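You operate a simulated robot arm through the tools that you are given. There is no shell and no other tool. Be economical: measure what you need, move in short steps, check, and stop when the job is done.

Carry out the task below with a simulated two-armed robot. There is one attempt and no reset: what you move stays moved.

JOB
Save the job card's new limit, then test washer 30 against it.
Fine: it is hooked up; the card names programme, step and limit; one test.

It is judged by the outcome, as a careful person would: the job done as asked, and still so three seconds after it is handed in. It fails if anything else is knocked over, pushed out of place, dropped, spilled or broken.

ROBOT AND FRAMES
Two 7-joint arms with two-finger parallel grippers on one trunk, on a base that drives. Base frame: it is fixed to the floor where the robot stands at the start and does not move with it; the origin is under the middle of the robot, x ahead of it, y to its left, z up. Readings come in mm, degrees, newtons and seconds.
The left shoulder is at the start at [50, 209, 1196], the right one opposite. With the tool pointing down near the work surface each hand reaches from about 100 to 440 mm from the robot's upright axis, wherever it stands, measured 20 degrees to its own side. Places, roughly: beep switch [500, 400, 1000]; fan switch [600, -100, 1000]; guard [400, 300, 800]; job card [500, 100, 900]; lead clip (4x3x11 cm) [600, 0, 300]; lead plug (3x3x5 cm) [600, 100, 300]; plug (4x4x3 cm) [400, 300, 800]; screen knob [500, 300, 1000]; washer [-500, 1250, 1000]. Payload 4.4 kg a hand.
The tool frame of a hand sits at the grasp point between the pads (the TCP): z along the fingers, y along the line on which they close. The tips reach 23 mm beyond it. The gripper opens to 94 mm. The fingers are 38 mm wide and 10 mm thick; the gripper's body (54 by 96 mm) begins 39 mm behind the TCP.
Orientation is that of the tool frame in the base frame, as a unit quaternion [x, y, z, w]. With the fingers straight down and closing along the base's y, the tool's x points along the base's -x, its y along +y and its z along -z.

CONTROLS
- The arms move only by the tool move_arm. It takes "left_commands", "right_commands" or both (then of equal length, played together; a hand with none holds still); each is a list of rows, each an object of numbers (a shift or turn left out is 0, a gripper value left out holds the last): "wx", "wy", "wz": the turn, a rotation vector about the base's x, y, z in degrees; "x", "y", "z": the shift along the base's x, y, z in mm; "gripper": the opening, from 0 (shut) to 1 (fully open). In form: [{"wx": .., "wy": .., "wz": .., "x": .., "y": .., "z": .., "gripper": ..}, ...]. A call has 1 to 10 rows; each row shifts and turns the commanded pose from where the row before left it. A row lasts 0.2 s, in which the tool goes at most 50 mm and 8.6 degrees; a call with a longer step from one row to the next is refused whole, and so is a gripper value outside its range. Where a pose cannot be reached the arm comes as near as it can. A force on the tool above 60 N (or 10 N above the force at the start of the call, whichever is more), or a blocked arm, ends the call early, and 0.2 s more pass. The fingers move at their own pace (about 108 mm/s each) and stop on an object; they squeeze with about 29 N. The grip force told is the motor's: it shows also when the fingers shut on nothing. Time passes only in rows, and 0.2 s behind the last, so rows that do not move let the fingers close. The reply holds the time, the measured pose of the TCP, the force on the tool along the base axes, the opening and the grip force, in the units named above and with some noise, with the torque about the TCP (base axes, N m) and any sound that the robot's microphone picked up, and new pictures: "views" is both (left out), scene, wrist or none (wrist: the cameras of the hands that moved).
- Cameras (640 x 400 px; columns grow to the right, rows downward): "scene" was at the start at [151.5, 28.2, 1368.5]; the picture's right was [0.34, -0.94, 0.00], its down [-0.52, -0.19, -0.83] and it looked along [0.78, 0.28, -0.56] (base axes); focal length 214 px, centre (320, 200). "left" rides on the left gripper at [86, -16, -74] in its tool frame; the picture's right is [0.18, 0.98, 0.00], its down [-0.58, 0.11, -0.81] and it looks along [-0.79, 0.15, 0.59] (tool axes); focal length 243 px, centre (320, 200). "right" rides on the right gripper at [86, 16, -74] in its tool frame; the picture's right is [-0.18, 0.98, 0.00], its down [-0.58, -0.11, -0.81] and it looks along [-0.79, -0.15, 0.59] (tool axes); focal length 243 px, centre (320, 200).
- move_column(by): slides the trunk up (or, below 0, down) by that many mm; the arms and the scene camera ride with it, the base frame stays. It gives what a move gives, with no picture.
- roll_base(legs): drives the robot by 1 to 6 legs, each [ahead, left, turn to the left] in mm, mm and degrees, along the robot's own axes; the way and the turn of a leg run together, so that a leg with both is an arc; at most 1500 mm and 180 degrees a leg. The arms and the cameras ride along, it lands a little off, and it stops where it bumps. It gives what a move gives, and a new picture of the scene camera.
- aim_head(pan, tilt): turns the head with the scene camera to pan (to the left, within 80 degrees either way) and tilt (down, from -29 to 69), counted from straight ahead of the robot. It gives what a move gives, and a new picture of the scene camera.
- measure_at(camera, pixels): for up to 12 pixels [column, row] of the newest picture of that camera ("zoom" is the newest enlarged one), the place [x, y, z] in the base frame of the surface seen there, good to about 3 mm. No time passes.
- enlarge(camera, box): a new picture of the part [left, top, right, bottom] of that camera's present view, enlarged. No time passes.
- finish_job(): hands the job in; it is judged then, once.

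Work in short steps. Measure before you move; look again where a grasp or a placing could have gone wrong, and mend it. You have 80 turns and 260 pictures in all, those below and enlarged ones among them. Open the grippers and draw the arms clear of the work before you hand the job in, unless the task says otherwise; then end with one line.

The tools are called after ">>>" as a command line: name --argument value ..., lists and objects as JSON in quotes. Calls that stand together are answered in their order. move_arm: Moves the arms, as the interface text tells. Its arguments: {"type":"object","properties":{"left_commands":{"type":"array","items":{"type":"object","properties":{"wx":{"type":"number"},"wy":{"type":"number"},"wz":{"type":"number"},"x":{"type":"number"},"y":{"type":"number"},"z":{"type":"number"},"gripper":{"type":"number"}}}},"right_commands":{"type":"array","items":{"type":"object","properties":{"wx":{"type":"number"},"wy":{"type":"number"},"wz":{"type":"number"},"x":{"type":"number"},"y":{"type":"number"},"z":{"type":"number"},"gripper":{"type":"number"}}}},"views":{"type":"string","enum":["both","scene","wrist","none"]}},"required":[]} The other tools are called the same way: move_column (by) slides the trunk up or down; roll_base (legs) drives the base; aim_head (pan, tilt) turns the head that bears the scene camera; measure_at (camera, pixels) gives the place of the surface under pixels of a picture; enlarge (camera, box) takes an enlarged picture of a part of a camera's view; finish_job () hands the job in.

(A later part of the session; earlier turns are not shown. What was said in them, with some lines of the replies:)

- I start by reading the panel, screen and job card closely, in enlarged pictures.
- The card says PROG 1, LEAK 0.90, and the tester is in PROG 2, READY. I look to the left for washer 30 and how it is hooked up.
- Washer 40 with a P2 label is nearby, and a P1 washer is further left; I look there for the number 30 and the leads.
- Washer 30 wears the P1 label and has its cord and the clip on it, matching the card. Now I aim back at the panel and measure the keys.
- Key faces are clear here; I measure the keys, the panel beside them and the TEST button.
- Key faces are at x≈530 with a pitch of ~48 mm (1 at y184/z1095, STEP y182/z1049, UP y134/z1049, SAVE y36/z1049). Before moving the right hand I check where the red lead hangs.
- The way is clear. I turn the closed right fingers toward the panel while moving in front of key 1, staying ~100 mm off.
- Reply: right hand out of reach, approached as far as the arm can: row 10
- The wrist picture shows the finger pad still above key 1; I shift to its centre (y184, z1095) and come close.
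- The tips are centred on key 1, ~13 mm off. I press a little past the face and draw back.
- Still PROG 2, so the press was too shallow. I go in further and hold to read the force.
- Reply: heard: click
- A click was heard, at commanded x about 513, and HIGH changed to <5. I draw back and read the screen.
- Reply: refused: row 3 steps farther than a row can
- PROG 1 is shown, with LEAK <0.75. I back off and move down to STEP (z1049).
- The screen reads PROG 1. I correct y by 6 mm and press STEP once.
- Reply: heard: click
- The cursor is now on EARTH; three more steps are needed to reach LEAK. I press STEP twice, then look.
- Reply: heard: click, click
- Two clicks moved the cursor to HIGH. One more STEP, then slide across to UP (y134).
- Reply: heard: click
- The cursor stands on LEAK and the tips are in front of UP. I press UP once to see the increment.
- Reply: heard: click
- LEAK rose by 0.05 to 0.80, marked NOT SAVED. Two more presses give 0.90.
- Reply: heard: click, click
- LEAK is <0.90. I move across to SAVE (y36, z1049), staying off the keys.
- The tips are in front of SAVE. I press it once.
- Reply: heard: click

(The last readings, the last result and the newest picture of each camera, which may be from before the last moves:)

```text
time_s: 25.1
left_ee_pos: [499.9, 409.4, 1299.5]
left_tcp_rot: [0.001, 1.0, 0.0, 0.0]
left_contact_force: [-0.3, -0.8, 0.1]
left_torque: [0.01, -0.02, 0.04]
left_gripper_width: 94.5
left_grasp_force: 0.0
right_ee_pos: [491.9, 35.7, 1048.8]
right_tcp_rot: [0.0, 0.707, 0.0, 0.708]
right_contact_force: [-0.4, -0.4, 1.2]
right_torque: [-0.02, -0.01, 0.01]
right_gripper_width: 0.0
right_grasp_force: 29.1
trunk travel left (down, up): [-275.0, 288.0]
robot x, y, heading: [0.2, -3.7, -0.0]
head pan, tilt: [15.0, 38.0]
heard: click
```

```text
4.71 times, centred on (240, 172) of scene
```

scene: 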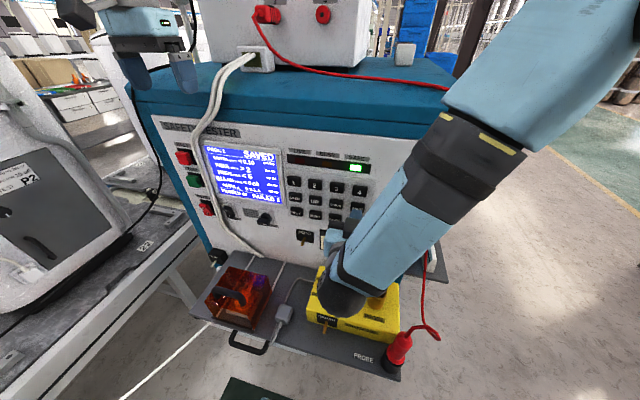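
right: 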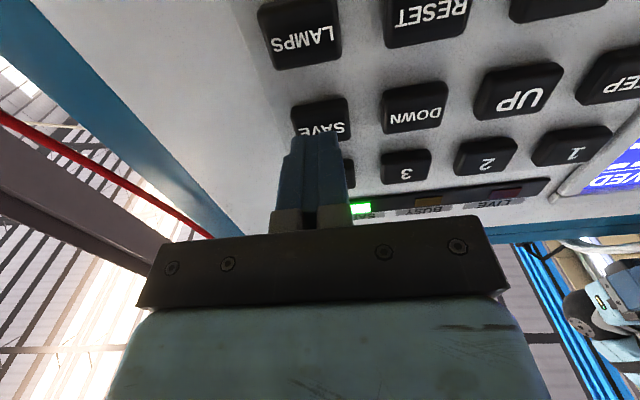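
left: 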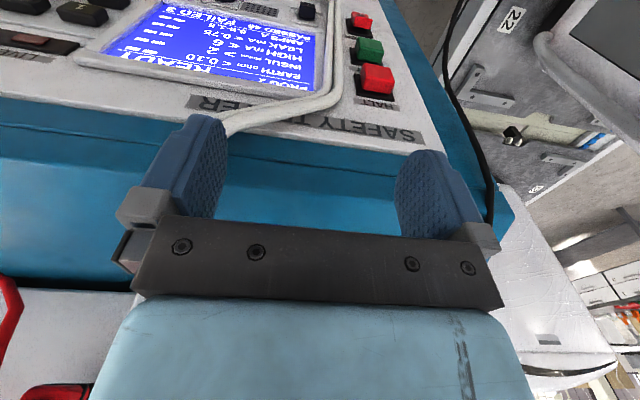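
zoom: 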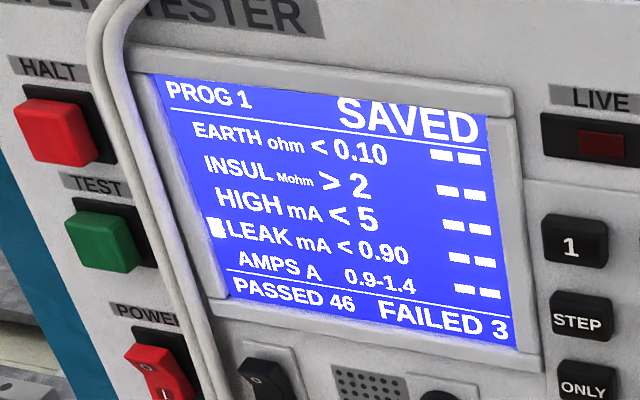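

SAVED with LEAK <0.90 in PROG 1. I draw the right hand back and check the hook-up (guard, terminals) before the single test.

>>> move_arm --right_commands '[{"x": -30}, {"x": -40, "y": -20}, {"x": -40, "y": -30}, {"y": -45}, {"y": -45}]' --views "scene"

>>> enlarge --camera "scene" --box '[180, 230, 340, 360]'

>>> enlarge --camera "scene" --box '[180, 0, 400, 100]'

>>> aim_head --pan 80 --tilt 25

>>> enlarge --camera "scene" --box '[90, 140, 250, 290]'

>>> enlarge --camera "scene" --box '[110, 180, 170, 220]'

```text
time_s: 26.4
left_ee_pos: [501.2, 408.9, 1299.3]
left_tcp_rot: [0.0, 1.0, 0.0, 0.001]
left_contact_force: [0.5, 0.1, 1.2]
left_torque: [0.01, 0.03, 0.03]
left_gripper_width: 94.0
left_grasp_force: 0.0
right_ee_pos: [387.4, -104.1, 1049.1]
right_tcp_rot: [0.006, 0.706, 0.001, 0.708]
right_contact_force: [0.3, -0.1, 0.6]
right_torque: [0.02, 0.02, 0.02]
right_gripper_width: 0.1
right_grasp_force: 29.1
right hand out of reach, approached as far as the arm can: row 5
trunk travel left (down, up): [-275.0, 288.0]
robot x, y, heading: [-2.3, 2.6, -0.2]
head pan, tilt: [15.0, 38.0]
```

scene: 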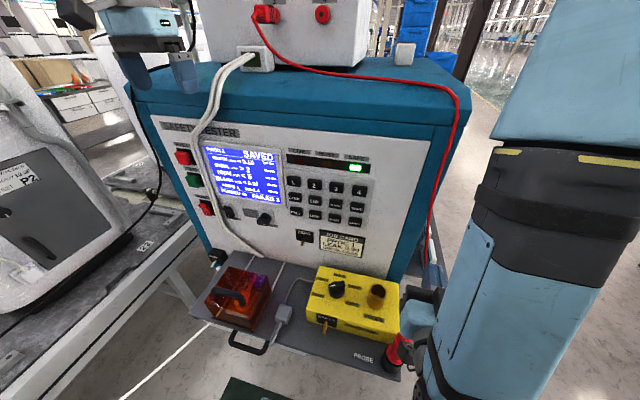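

```text
3.08 times, centred on (260, 295) of scene
```

zoom: 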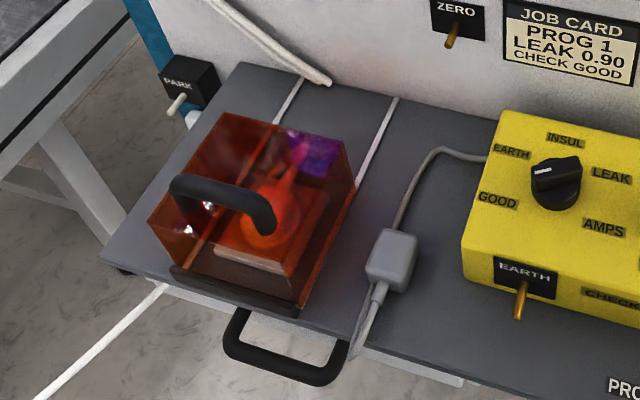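

```text
2.91 times, centred on (290, 50) of scene
```

zoom: 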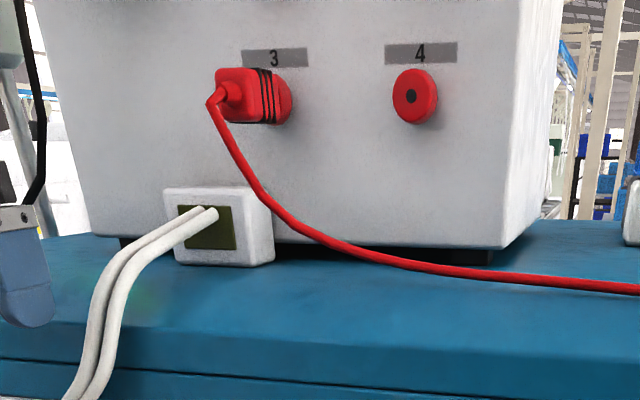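

```text
time_s: 27.7
left_ee_pos: [500.8, 408.7, 1298.4]
left_tcp_rot: [0.0, 1.0, 0.0, 0.0]
left_contact_force: [0.3, 0.3, -0.4]
left_torque: [0.0, 0.02, 0.01]
left_gripper_width: 94.0
left_grasp_force: 0.0
right_ee_pos: [386.1, -102.8, 1046.6]
right_tcp_rot: [0.005, 0.708, -0.001, 0.707]
right_contact_force: [-0.9, 0.2, -0.4]
right_torque: [0.01, -0.01, -0.05]
right_gripper_width: 0.2
right_grasp_force: 28.6
trunk travel left (down, up): [-275.0, 288.0]
robot x, y, heading: [-0.0, -3.4, 0.0]
head pan, tilt: [80.0, 25.0]
```

scene: 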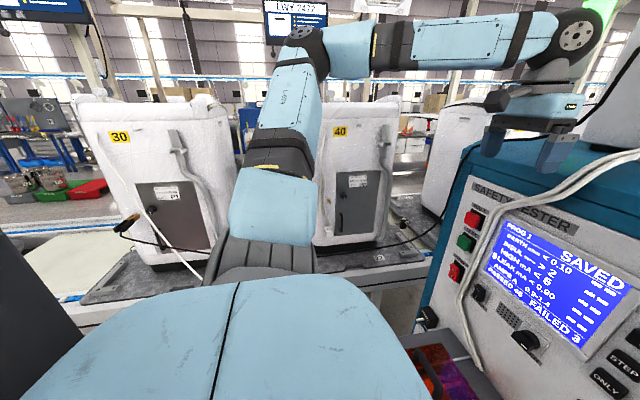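

```text
2.67 times, centred on (170, 215) of scene
```

zoom: 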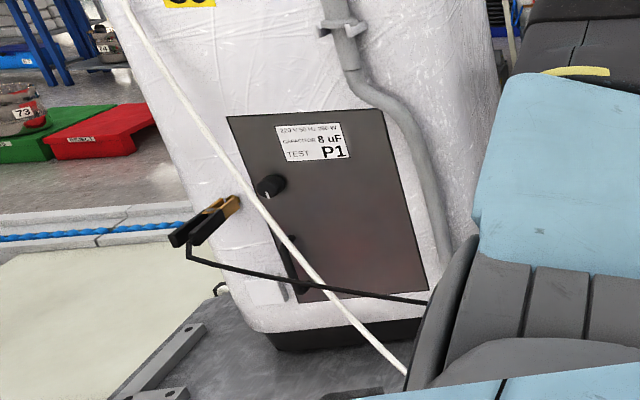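

```text
10.00 times, centred on (140, 200) of scene
```

zoom: 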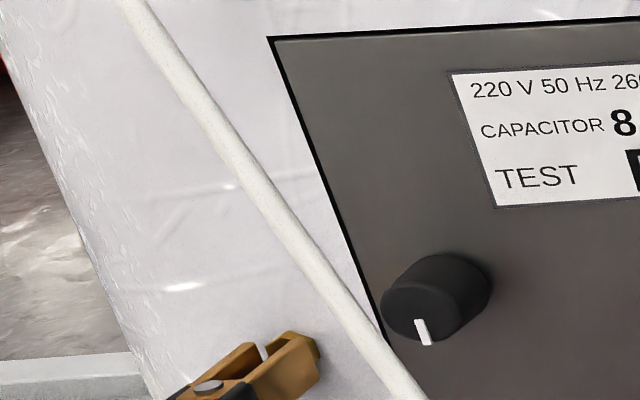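

The clip is on washer 30 and its cord runs to the guarded socket. The right hand rests near the red probe lead, so I move it inward and up, then look.

>>> move_arm --right_commands '[{"y": 30, "z": 20}, {"z": 40}, {"z": 40}, {"z": 40}, {"z": 40}]' --views "none"

>>> aim_head --pan 20 --tilt 38

```text
time_s: 28.9
left_ee_pos: [500.4, 406.6, 1298.9]
left_tcp_rot: [0.0, 1.0, 0.002, -0.001]
left_contact_force: [-0.9, -0.5, 0.5]
left_torque: [0.01, 0.0, 0.0]
left_gripper_width: 93.7
left_grasp_force: 0.0
right_ee_pos: [395.4, -60.6, 1223.8]
right_tcp_rot: [0.001, 0.707, 0.0, 0.707]
right_contact_force: [1.0, -0.4, -0.2]
right_torque: [-0.04, -0.05, 0.02]
right_gripper_width: 0.0
right_grasp_force: 29.2
right hand out of reach, approached as far as the arm can: row 2, 3, 4
trunk travel left (down, up): [-275.0, 288.0]
robot x, y, heading: [1.2, -2.9, -0.1]
head pan, tilt: [80.0, 25.0]
```

```text
time_s: 30.2
left_ee_pos: [500.0, 408.7, 1299.5]
left_tcp_rot: [0.0, 1.0, -0.001, 0.0]
left_contact_force: [0.1, -0.4, -0.1]
left_torque: [0.02, -0.03, 0.02]
left_gripper_width: 94.1
left_grasp_force: 0.0
right_ee_pos: [396.3, -58.6, 1220.6]
right_tcp_rot: [0.0, 0.708, -0.001, 0.706]
right_contact_force: [-0.4, 0.0, 0.5]
right_torque: [0.02, 0.0, -0.02]
right_gripper_width: 0.2
right_grasp_force: 29.4
trunk travel left (down, up): [-275.0, 288.0]
robot x, y, heading: [-2.9, -0.9, 0.0]
head pan, tilt: [20.0, 38.0]
```

scene: 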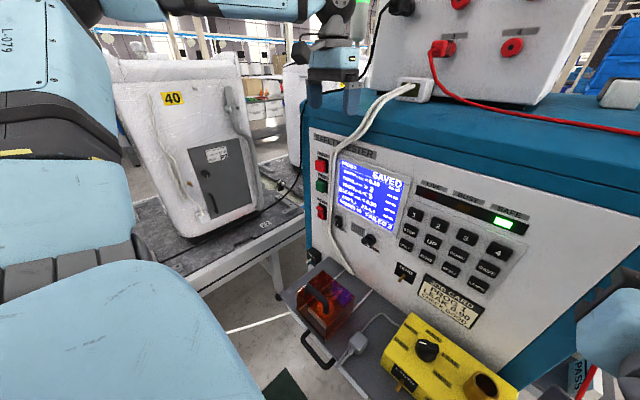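

The picture looks taken mid-turn; I take the view again.

>>> aim_head --pan 15 --tilt 38

```text
time_s: 30.9
left_ee_pos: [500.7, 408.8, 1298.6]
left_tcp_rot: [0.001, 1.0, -0.001, 0.0]
left_contact_force: [-1.2, -0.8, 0.6]
left_torque: [0.02, -0.01, -0.01]
left_gripper_width: 93.9
left_grasp_force: 0.0
right_ee_pos: [397.2, -59.8, 1221.9]
right_tcp_rot: [0.001, 0.707, -0.001, 0.707]
right_contact_force: [0.1, 0.6, -0.1]
right_torque: [-0.02, -0.02, 0.02]
right_gripper_width: 0.0
right_grasp_force: 29.2
trunk travel left (down, up): [-275.0, 288.0]
robot x, y, heading: [-0.0, -2.1, -0.2]
head pan, tilt: [15.0, 38.0]
```

scene: 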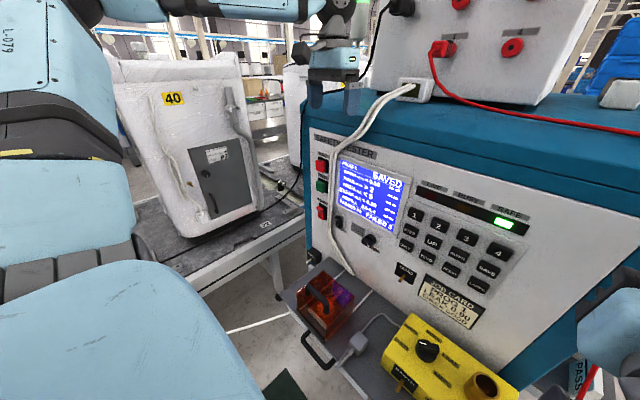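

The head did not come round: the right arm's elbow seems to block it. I bring the right hand back down and inward, where the head was free before.

>>> move_arm --right_commands '[{"z": -40}, {"z": -40}, {"z": -40, "y": 20}, {"z": -20, "y": 40}, {"y": 40}]' --views "none"

>>> aim_head --pan 15 --tilt 38

```text
time_s: 32.1
left_ee_pos: [500.3, 409.7, 1298.7]
left_tcp_rot: [0.0, 1.0, 0.001, -0.001]
left_contact_force: [0.1, -0.4, 0.7]
left_torque: [-0.03, -0.03, 0.04]
left_gripper_width: 94.1
left_grasp_force: 0.0
right_ee_pos: [401.4, 38.0, 1083.1]
right_tcp_rot: [0.01, 0.71, -0.002, 0.704]
right_contact_force: [0.1, -0.7, 0.4]
right_torque: [0.01, 0.04, -0.02]
right_gripper_width: 0.0
right_grasp_force: 28.6
trunk travel left (down, up): [-275.0, 288.0]
robot x, y, heading: [-3.0, -2.2, -0.1]
head pan, tilt: [15.0, 38.0]
```

```text
time_s: 32.7
left_ee_pos: [499.9, 408.8, 1298.2]
left_tcp_rot: [0.0, 1.0, -0.001, 0.001]
left_contact_force: [0.5, -0.4, -0.6]
left_torque: [0.04, -0.02, 0.0]
left_gripper_width: 94.1
left_grasp_force: 0.1
right_ee_pos: [401.0, 38.1, 1083.5]
right_tcp_rot: [0.009, 0.709, -0.001, 0.705]
right_contact_force: [-0.1, -0.4, -0.3]
right_torque: [0.02, 0.0, 0.0]
right_gripper_width: 0.0
right_grasp_force: 28.8
trunk travel left (down, up): [-275.0, 288.0]
robot x, y, heading: [-0.6, 3.7, 0.1]
head pan, tilt: [15.0, 38.0]
```

scene: 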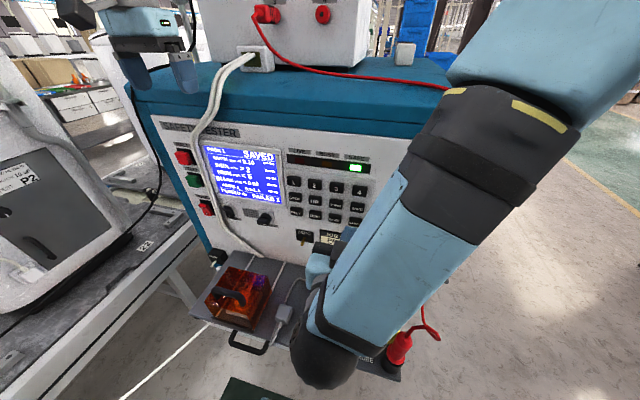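

The head is free again and nothing has been disturbed. Now the left hand: close it, pull it back and turn it toward the panel at TEST height.

>>> move_arm --left_commands '[{"x": -45}, {"x": -45}, {"x": -45, "gripper": 0}, {"y": 20}, {"y": 20}]' --views "none"

>>> move_arm --left_commands '[{"wy": -8.5, "z": -24}, {"wy": -8.5, "z": -24}, {"wy": -8.5, "z": -24}, {"wy": -8.5, "z": -24}, {"wy": -8.5, "z": -24}, {"wy": -8.5, "z": -24}, {"wy": -8.5, "z": -24}, {"wy": -8.5, "z": -24}, {"wy": -8.5, "z": -24}, {"wy": -8.5, "z": -24}]' --views "both"

```text
time_s: 33.9
left_ee_pos: [364.8, 447.6, 1299.2]
left_tcp_rot: [0.0, 1.0, 0.0, 0.0]
left_contact_force: [-0.5, 0.6, -0.6]
left_torque: [-0.03, -0.01, -0.01]
left_gripper_width: 0.1
left_grasp_force: 28.8
right_ee_pos: [401.4, 39.9, 1085.8]
right_tcp_rot: [0.009, 0.708, 0.001, 0.706]
right_contact_force: [0.8, -0.6, 0.2]
right_torque: [-0.01, 0.02, 0.0]
right_gripper_width: 0.0
right_grasp_force: 29.5
trunk travel left (down, up): [-275.0, 288.0]
robot x, y, heading: [-2.0, 0.4, -0.2]
head pan, tilt: [15.0, 38.0]
```

```text
time_s: 36.1
left_ee_pos: [411.4, 487.8, 1070.1]
left_tcp_rot: [-0.001, 0.737, -0.001, 0.676]
left_contact_force: [0.0, -0.5, -0.7]
left_torque: [-0.01, 0.01, 0.0]
left_gripper_width: 0.0
left_grasp_force: 29.6
left hand out of reach, approached as far as the arm can: row 5, 6, 7, 8
right_ee_pos: [402.6, 38.6, 1084.5]
right_tcp_rot: [0.01, 0.708, -0.001, 0.706]
right_contact_force: [0.4, 0.6, -0.7]
right_torque: [0.03, 0.03, 0.04]
right_gripper_width: 0.1
right_grasp_force: 29.0
trunk travel left (down, up): [-275.0, 288.0]
robot x, y, heading: [-0.0, -0.3, -0.1]
head pan, tilt: [15.0, 38.0]
```

scene: 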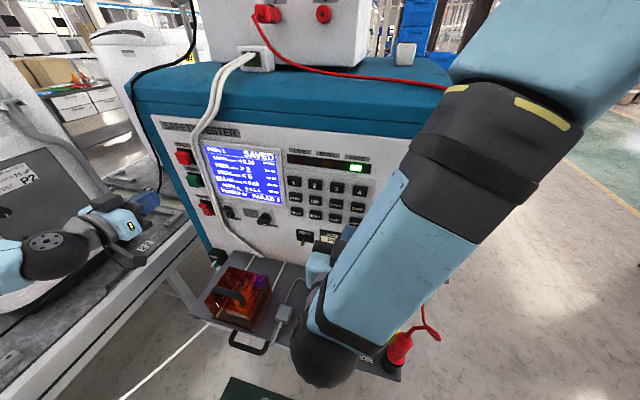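
left: 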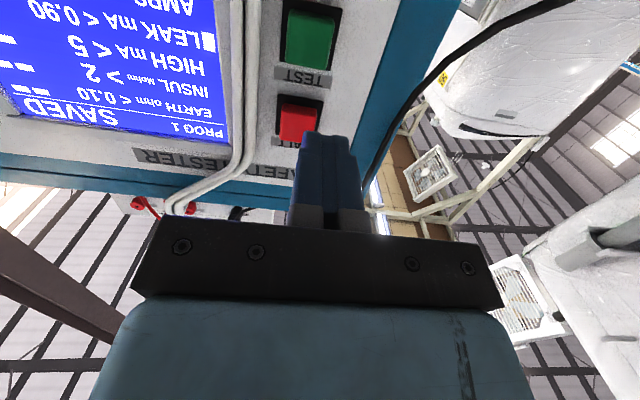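

The left fingers now point at the panel, with TEST (green) seen above centre. I measure TEST from the wrist view while finishing the turn and lining up.

>>> measure_at --camera "left" --pixels '[[310, 38], [297, 122], [245, 100], [375, 160]]'

>>> move_arm --left_commands '[{"wy": -5, "y": -14, "z": -7}, {"y": -13, "z": -8}, {}]' --views "wrist"

```text
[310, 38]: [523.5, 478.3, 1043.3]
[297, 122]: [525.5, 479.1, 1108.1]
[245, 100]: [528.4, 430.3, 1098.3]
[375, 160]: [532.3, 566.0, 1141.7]
```

```text
time_s: 36.9
left_ee_pos: [411.2, 461.4, 1056.0]
left_tcp_rot: [0.0, 0.707, 0.0, 0.708]
left_contact_force: [-1.0, 0.9, -0.7]
left_torque: [-0.02, 0.01, 0.01]
left_gripper_width: 0.0
left_grasp_force: 29.5
right_ee_pos: [401.5, 39.4, 1085.3]
right_tcp_rot: [0.009, 0.708, 0.0, 0.706]
right_contact_force: [0.0, 0.3, 0.2]
right_torque: [-0.02, 0.0, -0.04]
right_gripper_width: 0.0
right_grasp_force: 29.6
trunk travel left (down, up): [-275.0, 288.0]
robot x, y, heading: [-1.0, 0.9, 0.0]
head pan, tilt: [15.0, 38.0]
```

left: 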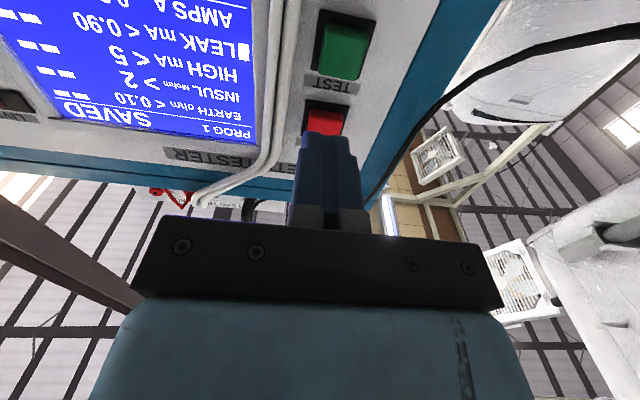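

The two views disagree on y (460 vs 478); I remeasure TEST from both now that the hand is still.

>>> measure_at --camera "left" --pixels '[[345, 45], [325, 45], [363, 45], [327, 120], [285, 60], [342, 86]]'

>>> enlarge --camera "scene" --box '[160, 130, 240, 230]'

>>> measure_at --camera "scene" --pixels '[[191, 181], [194, 181], [197, 180], [186, 158], [182, 158]]'

```text
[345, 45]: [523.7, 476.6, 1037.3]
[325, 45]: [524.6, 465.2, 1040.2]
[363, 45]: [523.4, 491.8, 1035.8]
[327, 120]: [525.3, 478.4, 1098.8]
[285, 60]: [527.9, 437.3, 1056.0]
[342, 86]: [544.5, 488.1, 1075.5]
```

```text
4.00 times, centred on (200, 180) of scene
```

zoom: 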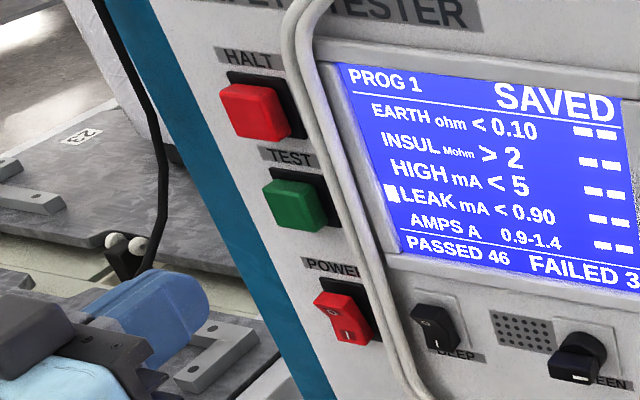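

```text
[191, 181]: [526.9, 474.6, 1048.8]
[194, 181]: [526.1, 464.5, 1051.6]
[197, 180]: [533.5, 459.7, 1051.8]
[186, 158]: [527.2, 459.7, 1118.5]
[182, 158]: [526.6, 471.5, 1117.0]
```

TEST's centre is about y474, z1047, face x≈525, with the white cord ~25 mm clear. I shift there and come to 20 mm off.

>>> move_arm --left_commands '[{"y": 13, "z": -9}, {"x": 25}, {"x": 25}, {"x": 20}, {}]' --views "both"

>>> enlarge --camera "scene" --box '[140, 120, 260, 240]'

```text
time_s: 38.1
left_ee_pos: [479.4, 475.9, 1043.9]
left_tcp_rot: [-0.001, 0.707, 0.0, 0.707]
left_contact_force: [-0.4, -0.6, 0.2]
left_torque: [0.01, 0.0, 0.01]
left_gripper_width: 0.0
left_grasp_force: 29.1
right_ee_pos: [402.5, 38.9, 1086.0]
right_tcp_rot: [0.009, 0.708, 0.001, 0.706]
right_contact_force: [-1.0, -0.5, -0.1]
right_torque: [0.04, 0.02, 0.01]
right_gripper_width: 0.0
right_grasp_force: 28.7
trunk travel left (down, up): [-275.0, 288.0]
robot x, y, heading: [-0.4, 0.7, -0.1]
head pan, tilt: [15.0, 38.0]
```

scene: 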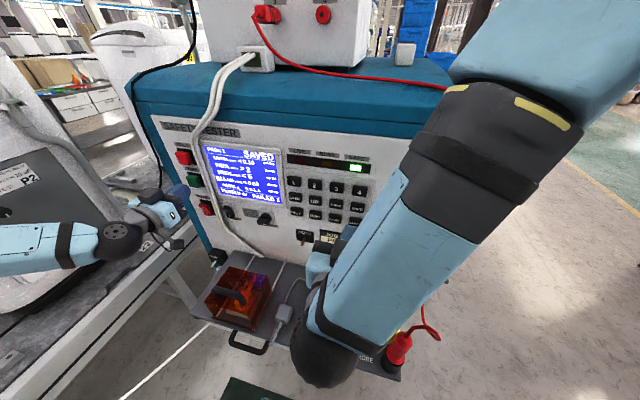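
left: 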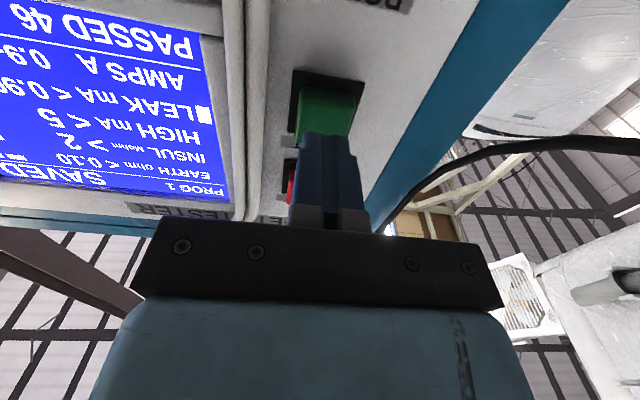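

```text
3.33 times, centred on (200, 180) of scene
```

zoom: 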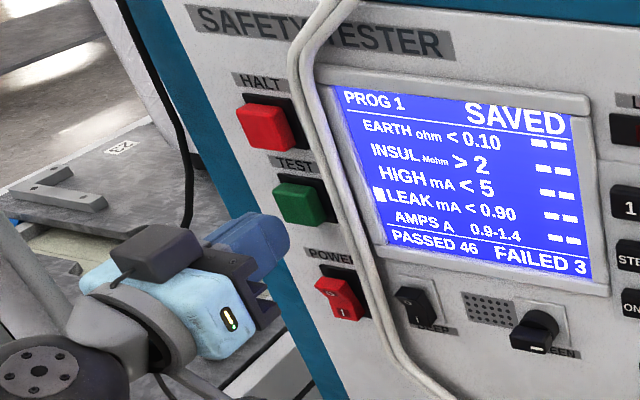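

The tip points at TEST, ~22 mm off. I press in gently until it clicks.

>>> move_arm --left_commands '[{"x": 14}, {"x": 8}, {"x": 4}, {"x": 3}]' --views "wrist"

>>> enlarge --camera "scene" --box '[140, 120, 400, 240]'

```text
time_s: 39.1
left_ee_pos: [508.9, 475.8, 1045.6]
left_tcp_rot: [-0.001, 0.707, 0.0, 0.707]
left_contact_force: [-5.6, 1.7, -3.2]
left_torque: [0.04, 0.05, 0.05]
left_gripper_width: 0.1
left_grasp_force: 28.7
right_ee_pos: [401.4, 39.3, 1086.6]
right_tcp_rot: [0.011, 0.708, 0.0, 0.706]
right_contact_force: [1.1, 0.2, 0.5]
right_torque: [-0.02, -0.05, -0.02]
right_gripper_width: 0.1
right_grasp_force: 28.6
trunk travel left (down, up): [-275.0, 288.0]
robot x, y, heading: [-1.7, 1.3, -0.0]
head pan, tilt: [15.0, 38.0]
heard: click
```

left: 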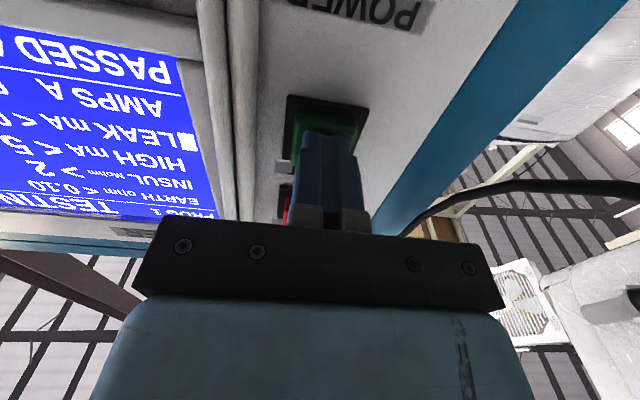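

```text
2.46 times, centred on (270, 180) of scene
```

zoom: 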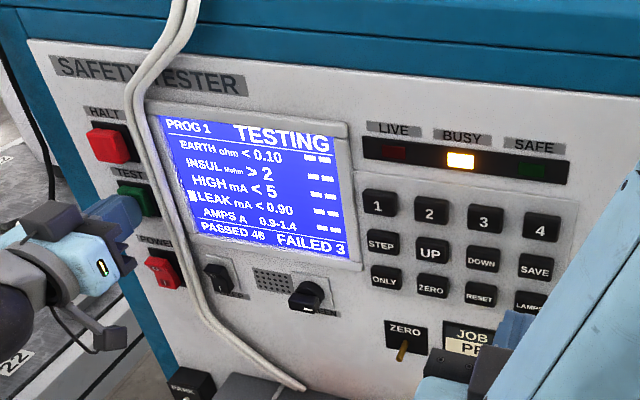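

It clicked and shows TESTING with BUSY lit. I release TEST, drawing straight back.

>>> move_arm --left_commands '[{"x": -20}, {"x": -30}, {"x": -30}, {"x": -30}, {}, {}, {}, {}, {}, {}]' --views "none"

>>> enlarge --camera "scene" --box '[140, 120, 400, 240]'

```text
time_s: 41.3
left_ee_pos: [398.2, 475.0, 1042.6]
left_tcp_rot: [0.0, 0.707, 0.001, 0.707]
left_contact_force: [0.2, -0.5, -0.4]
left_torque: [-0.01, 0.0, 0.01]
left_gripper_width: 0.0
left_grasp_force: 29.0
right_ee_pos: [402.4, 39.2, 1086.1]
right_tcp_rot: [0.011, 0.708, 0.0, 0.706]
right_contact_force: [0.1, 0.1, 0.0]
right_torque: [-0.02, -0.01, -0.01]
right_gripper_width: 0.0
right_grasp_force: 29.3
trunk travel left (down, up): [-275.0, 288.0]
robot x, y, heading: [0.3, 1.1, -0.4]
head pan, tilt: [15.0, 38.0]
```

```text
2.46 times, centred on (270, 180) of scene
```

zoom: 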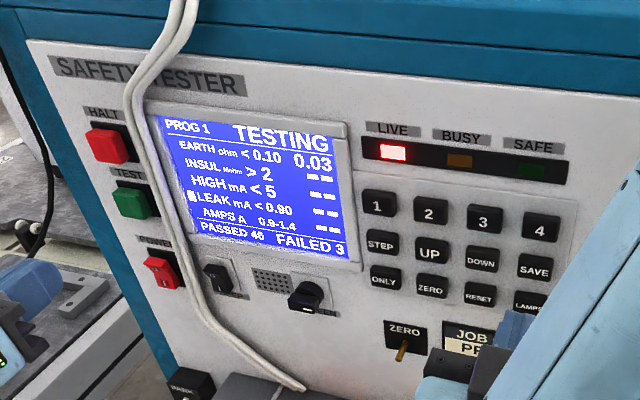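

EARTH measured 0.03 and the test runs, LIVE lit. I hold still and wait.

>>> move_arm --left_commands '[{}, {}, {}, {}, {}, {}, {}, {}, {}, {}]' --views "none"

>>> move_arm --left_commands '[{}, {}, {}, {}, {}, {}, {}, {}, {}, {}]' --views "none"

>>> move_arm --left_commands '[{}, {}, {}, {}, {}, {}, {}, {}, {}, {}]' --views "none"

>>> enlarge --camera "scene" --box '[140, 120, 400, 240]'

```text
time_s: 43.5
left_ee_pos: [398.7, 475.5, 1043.2]
left_tcp_rot: [0.0, 0.707, 0.0, 0.707]
left_contact_force: [-1.0, 0.4, -0.7]
left_torque: [0.02, 0.02, 0.0]
left_gripper_width: 0.1
left_grasp_force: 29.4
right_ee_pos: [401.9, 38.4, 1085.8]
right_tcp_rot: [0.01, 0.708, -0.001, 0.706]
right_contact_force: [0.4, 0.5, -0.5]
right_torque: [-0.01, 0.01, 0.03]
right_gripper_width: 0.1
right_grasp_force: 28.5
trunk travel left (down, up): [-275.0, 288.0]
robot x, y, heading: [0.7, 1.2, -0.1]
head pan, tilt: [15.0, 38.0]
```

```text
time_s: 45.7
left_ee_pos: [398.1, 475.4, 1043.0]
left_tcp_rot: [0.0, 0.708, 0.001, 0.706]
left_contact_force: [-0.3, -0.2, 0.6]
left_torque: [-0.01, -0.04, 0.01]
left_gripper_width: 0.2
left_grasp_force: 29.1
right_ee_pos: [402.0, 37.5, 1085.7]
right_tcp_rot: [0.01, 0.708, -0.001, 0.706]
right_contact_force: [-0.4, 0.8, 0.6]
right_torque: [-0.02, -0.02, 0.04]
right_gripper_width: 0.1
right_grasp_force: 28.9
trunk travel left (down, up): [-275.0, 288.0]
robot x, y, heading: [1.8, -1.1, 0.1]
head pan, tilt: [15.0, 38.0]
```

```text
time_s: 47.9
left_ee_pos: [398.3, 475.8, 1043.0]
left_tcp_rot: [0.001, 0.707, -0.001, 0.707]
left_contact_force: [0.8, 0.4, 0.7]
left_torque: [-0.02, 0.02, 0.02]
left_gripper_width: 0.1
left_grasp_force: 29.3
right_ee_pos: [401.9, 39.5, 1086.1]
right_tcp_rot: [0.01, 0.708, -0.001, 0.706]
right_contact_force: [0.0, 0.2, 0.7]
right_torque: [0.01, 0.0, 0.02]
right_gripper_width: 0.1
right_grasp_force: 29.1
trunk travel left (down, up): [-275.0, 288.0]
robot x, y, heading: [2.5, 1.9, 0.2]
head pan, tilt: [15.0, 38.0]
```

```text
2.46 times, centred on (270, 180) of scene
```

zoom: 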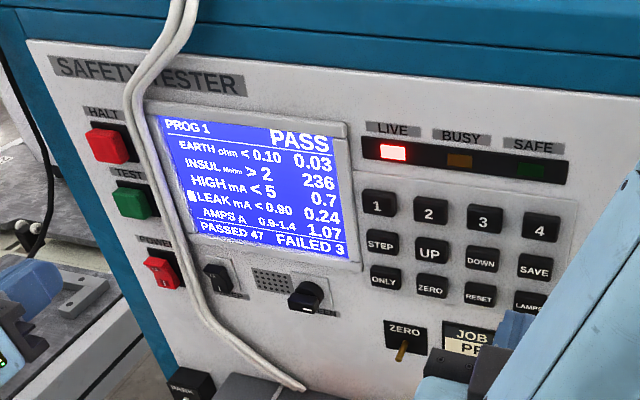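

PASS with LEAK 0.24 <0.90, and PASSED is now 47. I open both grippers, draw them back and let the LIVE lamp go out.

>>> move_arm --left_commands '[{"x": -20}, {"gripper": 1}, {}, {}, {}, {}, {}, {}, {}, {}]' --right_commands '[{"x": -15}, {"gripper": 1}, {}, {}, {}, {}, {}, {}, {}, {}]' --views "scene"

>>> enlarge --camera "scene" --box '[140, 120, 400, 240]'

```text
time_s: 50.1
left_ee_pos: [380.2, 474.5, 1043.7]
left_tcp_rot: [-0.002, 0.707, 0.001, 0.707]
left_contact_force: [0.3, -0.1, 0.4]
left_torque: [-0.01, 0.01, 0.02]
left_gripper_width: 94.2
left_grasp_force: 0.1
right_ee_pos: [389.4, 36.8, 1086.4]
right_tcp_rot: [0.018, 0.71, -0.001, 0.704]
right_contact_force: [-0.1, 0.1, 0.7]
right_torque: [-0.05, 0.04, 0.02]
right_gripper_width: 93.9
right_grasp_force: 0.1
trunk travel left (down, up): [-275.0, 288.0]
robot x, y, heading: [-1.8, 0.4, -0.1]
head pan, tilt: [15.0, 38.0]
```

scene: 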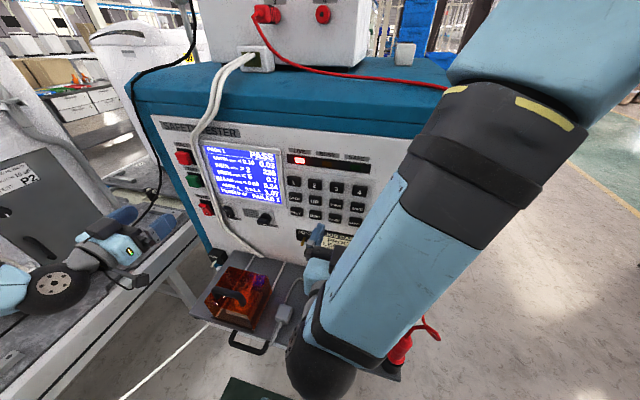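

```text
2.46 times, centred on (270, 180) of scene
```

zoom: 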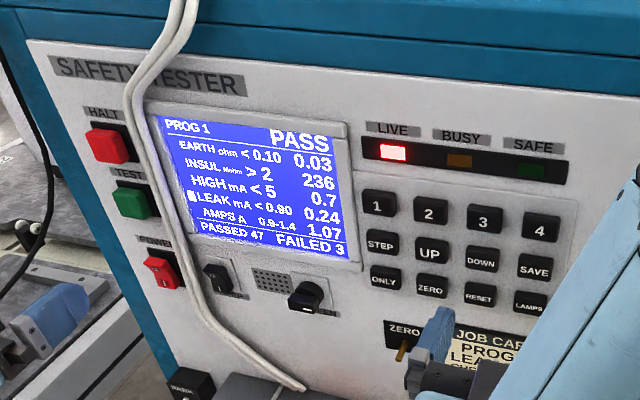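

LIVE is still lit; I wait a few more seconds.

>>> move_arm --left_commands '[{}, {}, {}, {}, {}, {}, {}, {}, {}, {}]' --views "none"

>>> move_arm --left_commands '[{}, {}, {}, {}, {}, {}, {}, {}, {}, {}]' --views "none"

>>> enlarge --camera "scene" --box '[140, 120, 400, 240]'

```text
time_s: 52.3
left_ee_pos: [379.4, 474.5, 1043.4]
left_tcp_rot: [0.0, 0.707, 0.0, 0.707]
left_contact_force: [0.4, 0.4, -0.1]
left_torque: [0.0, 0.05, 0.02]
left_gripper_width: 93.9
left_grasp_force: 0.1
right_ee_pos: [390.7, 35.1, 1087.4]
right_tcp_rot: [0.018, 0.71, -0.001, 0.704]
right_contact_force: [-0.2, -0.5, -0.4]
right_torque: [0.0, -0.01, 0.01]
right_gripper_width: 93.9
right_grasp_force: 0.1
trunk travel left (down, up): [-275.0, 288.0]
robot x, y, heading: [-2.3, 2.7, -0.1]
head pan, tilt: [15.0, 38.0]
```

```text
time_s: 54.5
left_ee_pos: [379.5, 474.8, 1043.3]
left_tcp_rot: [0.0, 0.707, 0.0, 0.707]
left_contact_force: [-0.1, -0.1, 0.2]
left_torque: [0.03, 0.01, -0.01]
left_gripper_width: 93.7
left_grasp_force: 0.0
right_ee_pos: [389.2, 36.1, 1088.8]
right_tcp_rot: [0.017, 0.709, -0.001, 0.704]
right_contact_force: [-0.5, 0.2, -0.7]
right_torque: [0.03, 0.0, 0.02]
right_gripper_width: 94.1
right_grasp_force: 0.0
trunk travel left (down, up): [-275.0, 288.0]
robot x, y, heading: [0.0, 0.2, 0.1]
head pan, tilt: [15.0, 38.0]
```

```text
2.46 times, centred on (270, 180) of scene
```

zoom: 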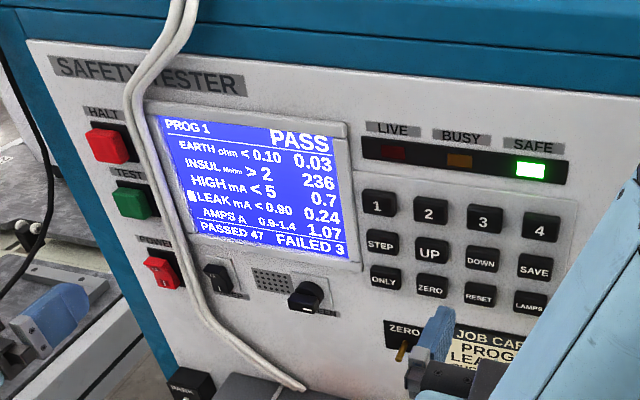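

SAFE is lit and PASS stands under PROG 1 with LEAK <0.90. The grippers are open and clear, so I hand in.

>>> finish_job

```text
The job is handed in.
```

The new limit (LEAK < 0.90) is saved in programme 1, and washer 30 passed its one test, with leakage at 0.24 mA and the SAFE lamp lit.
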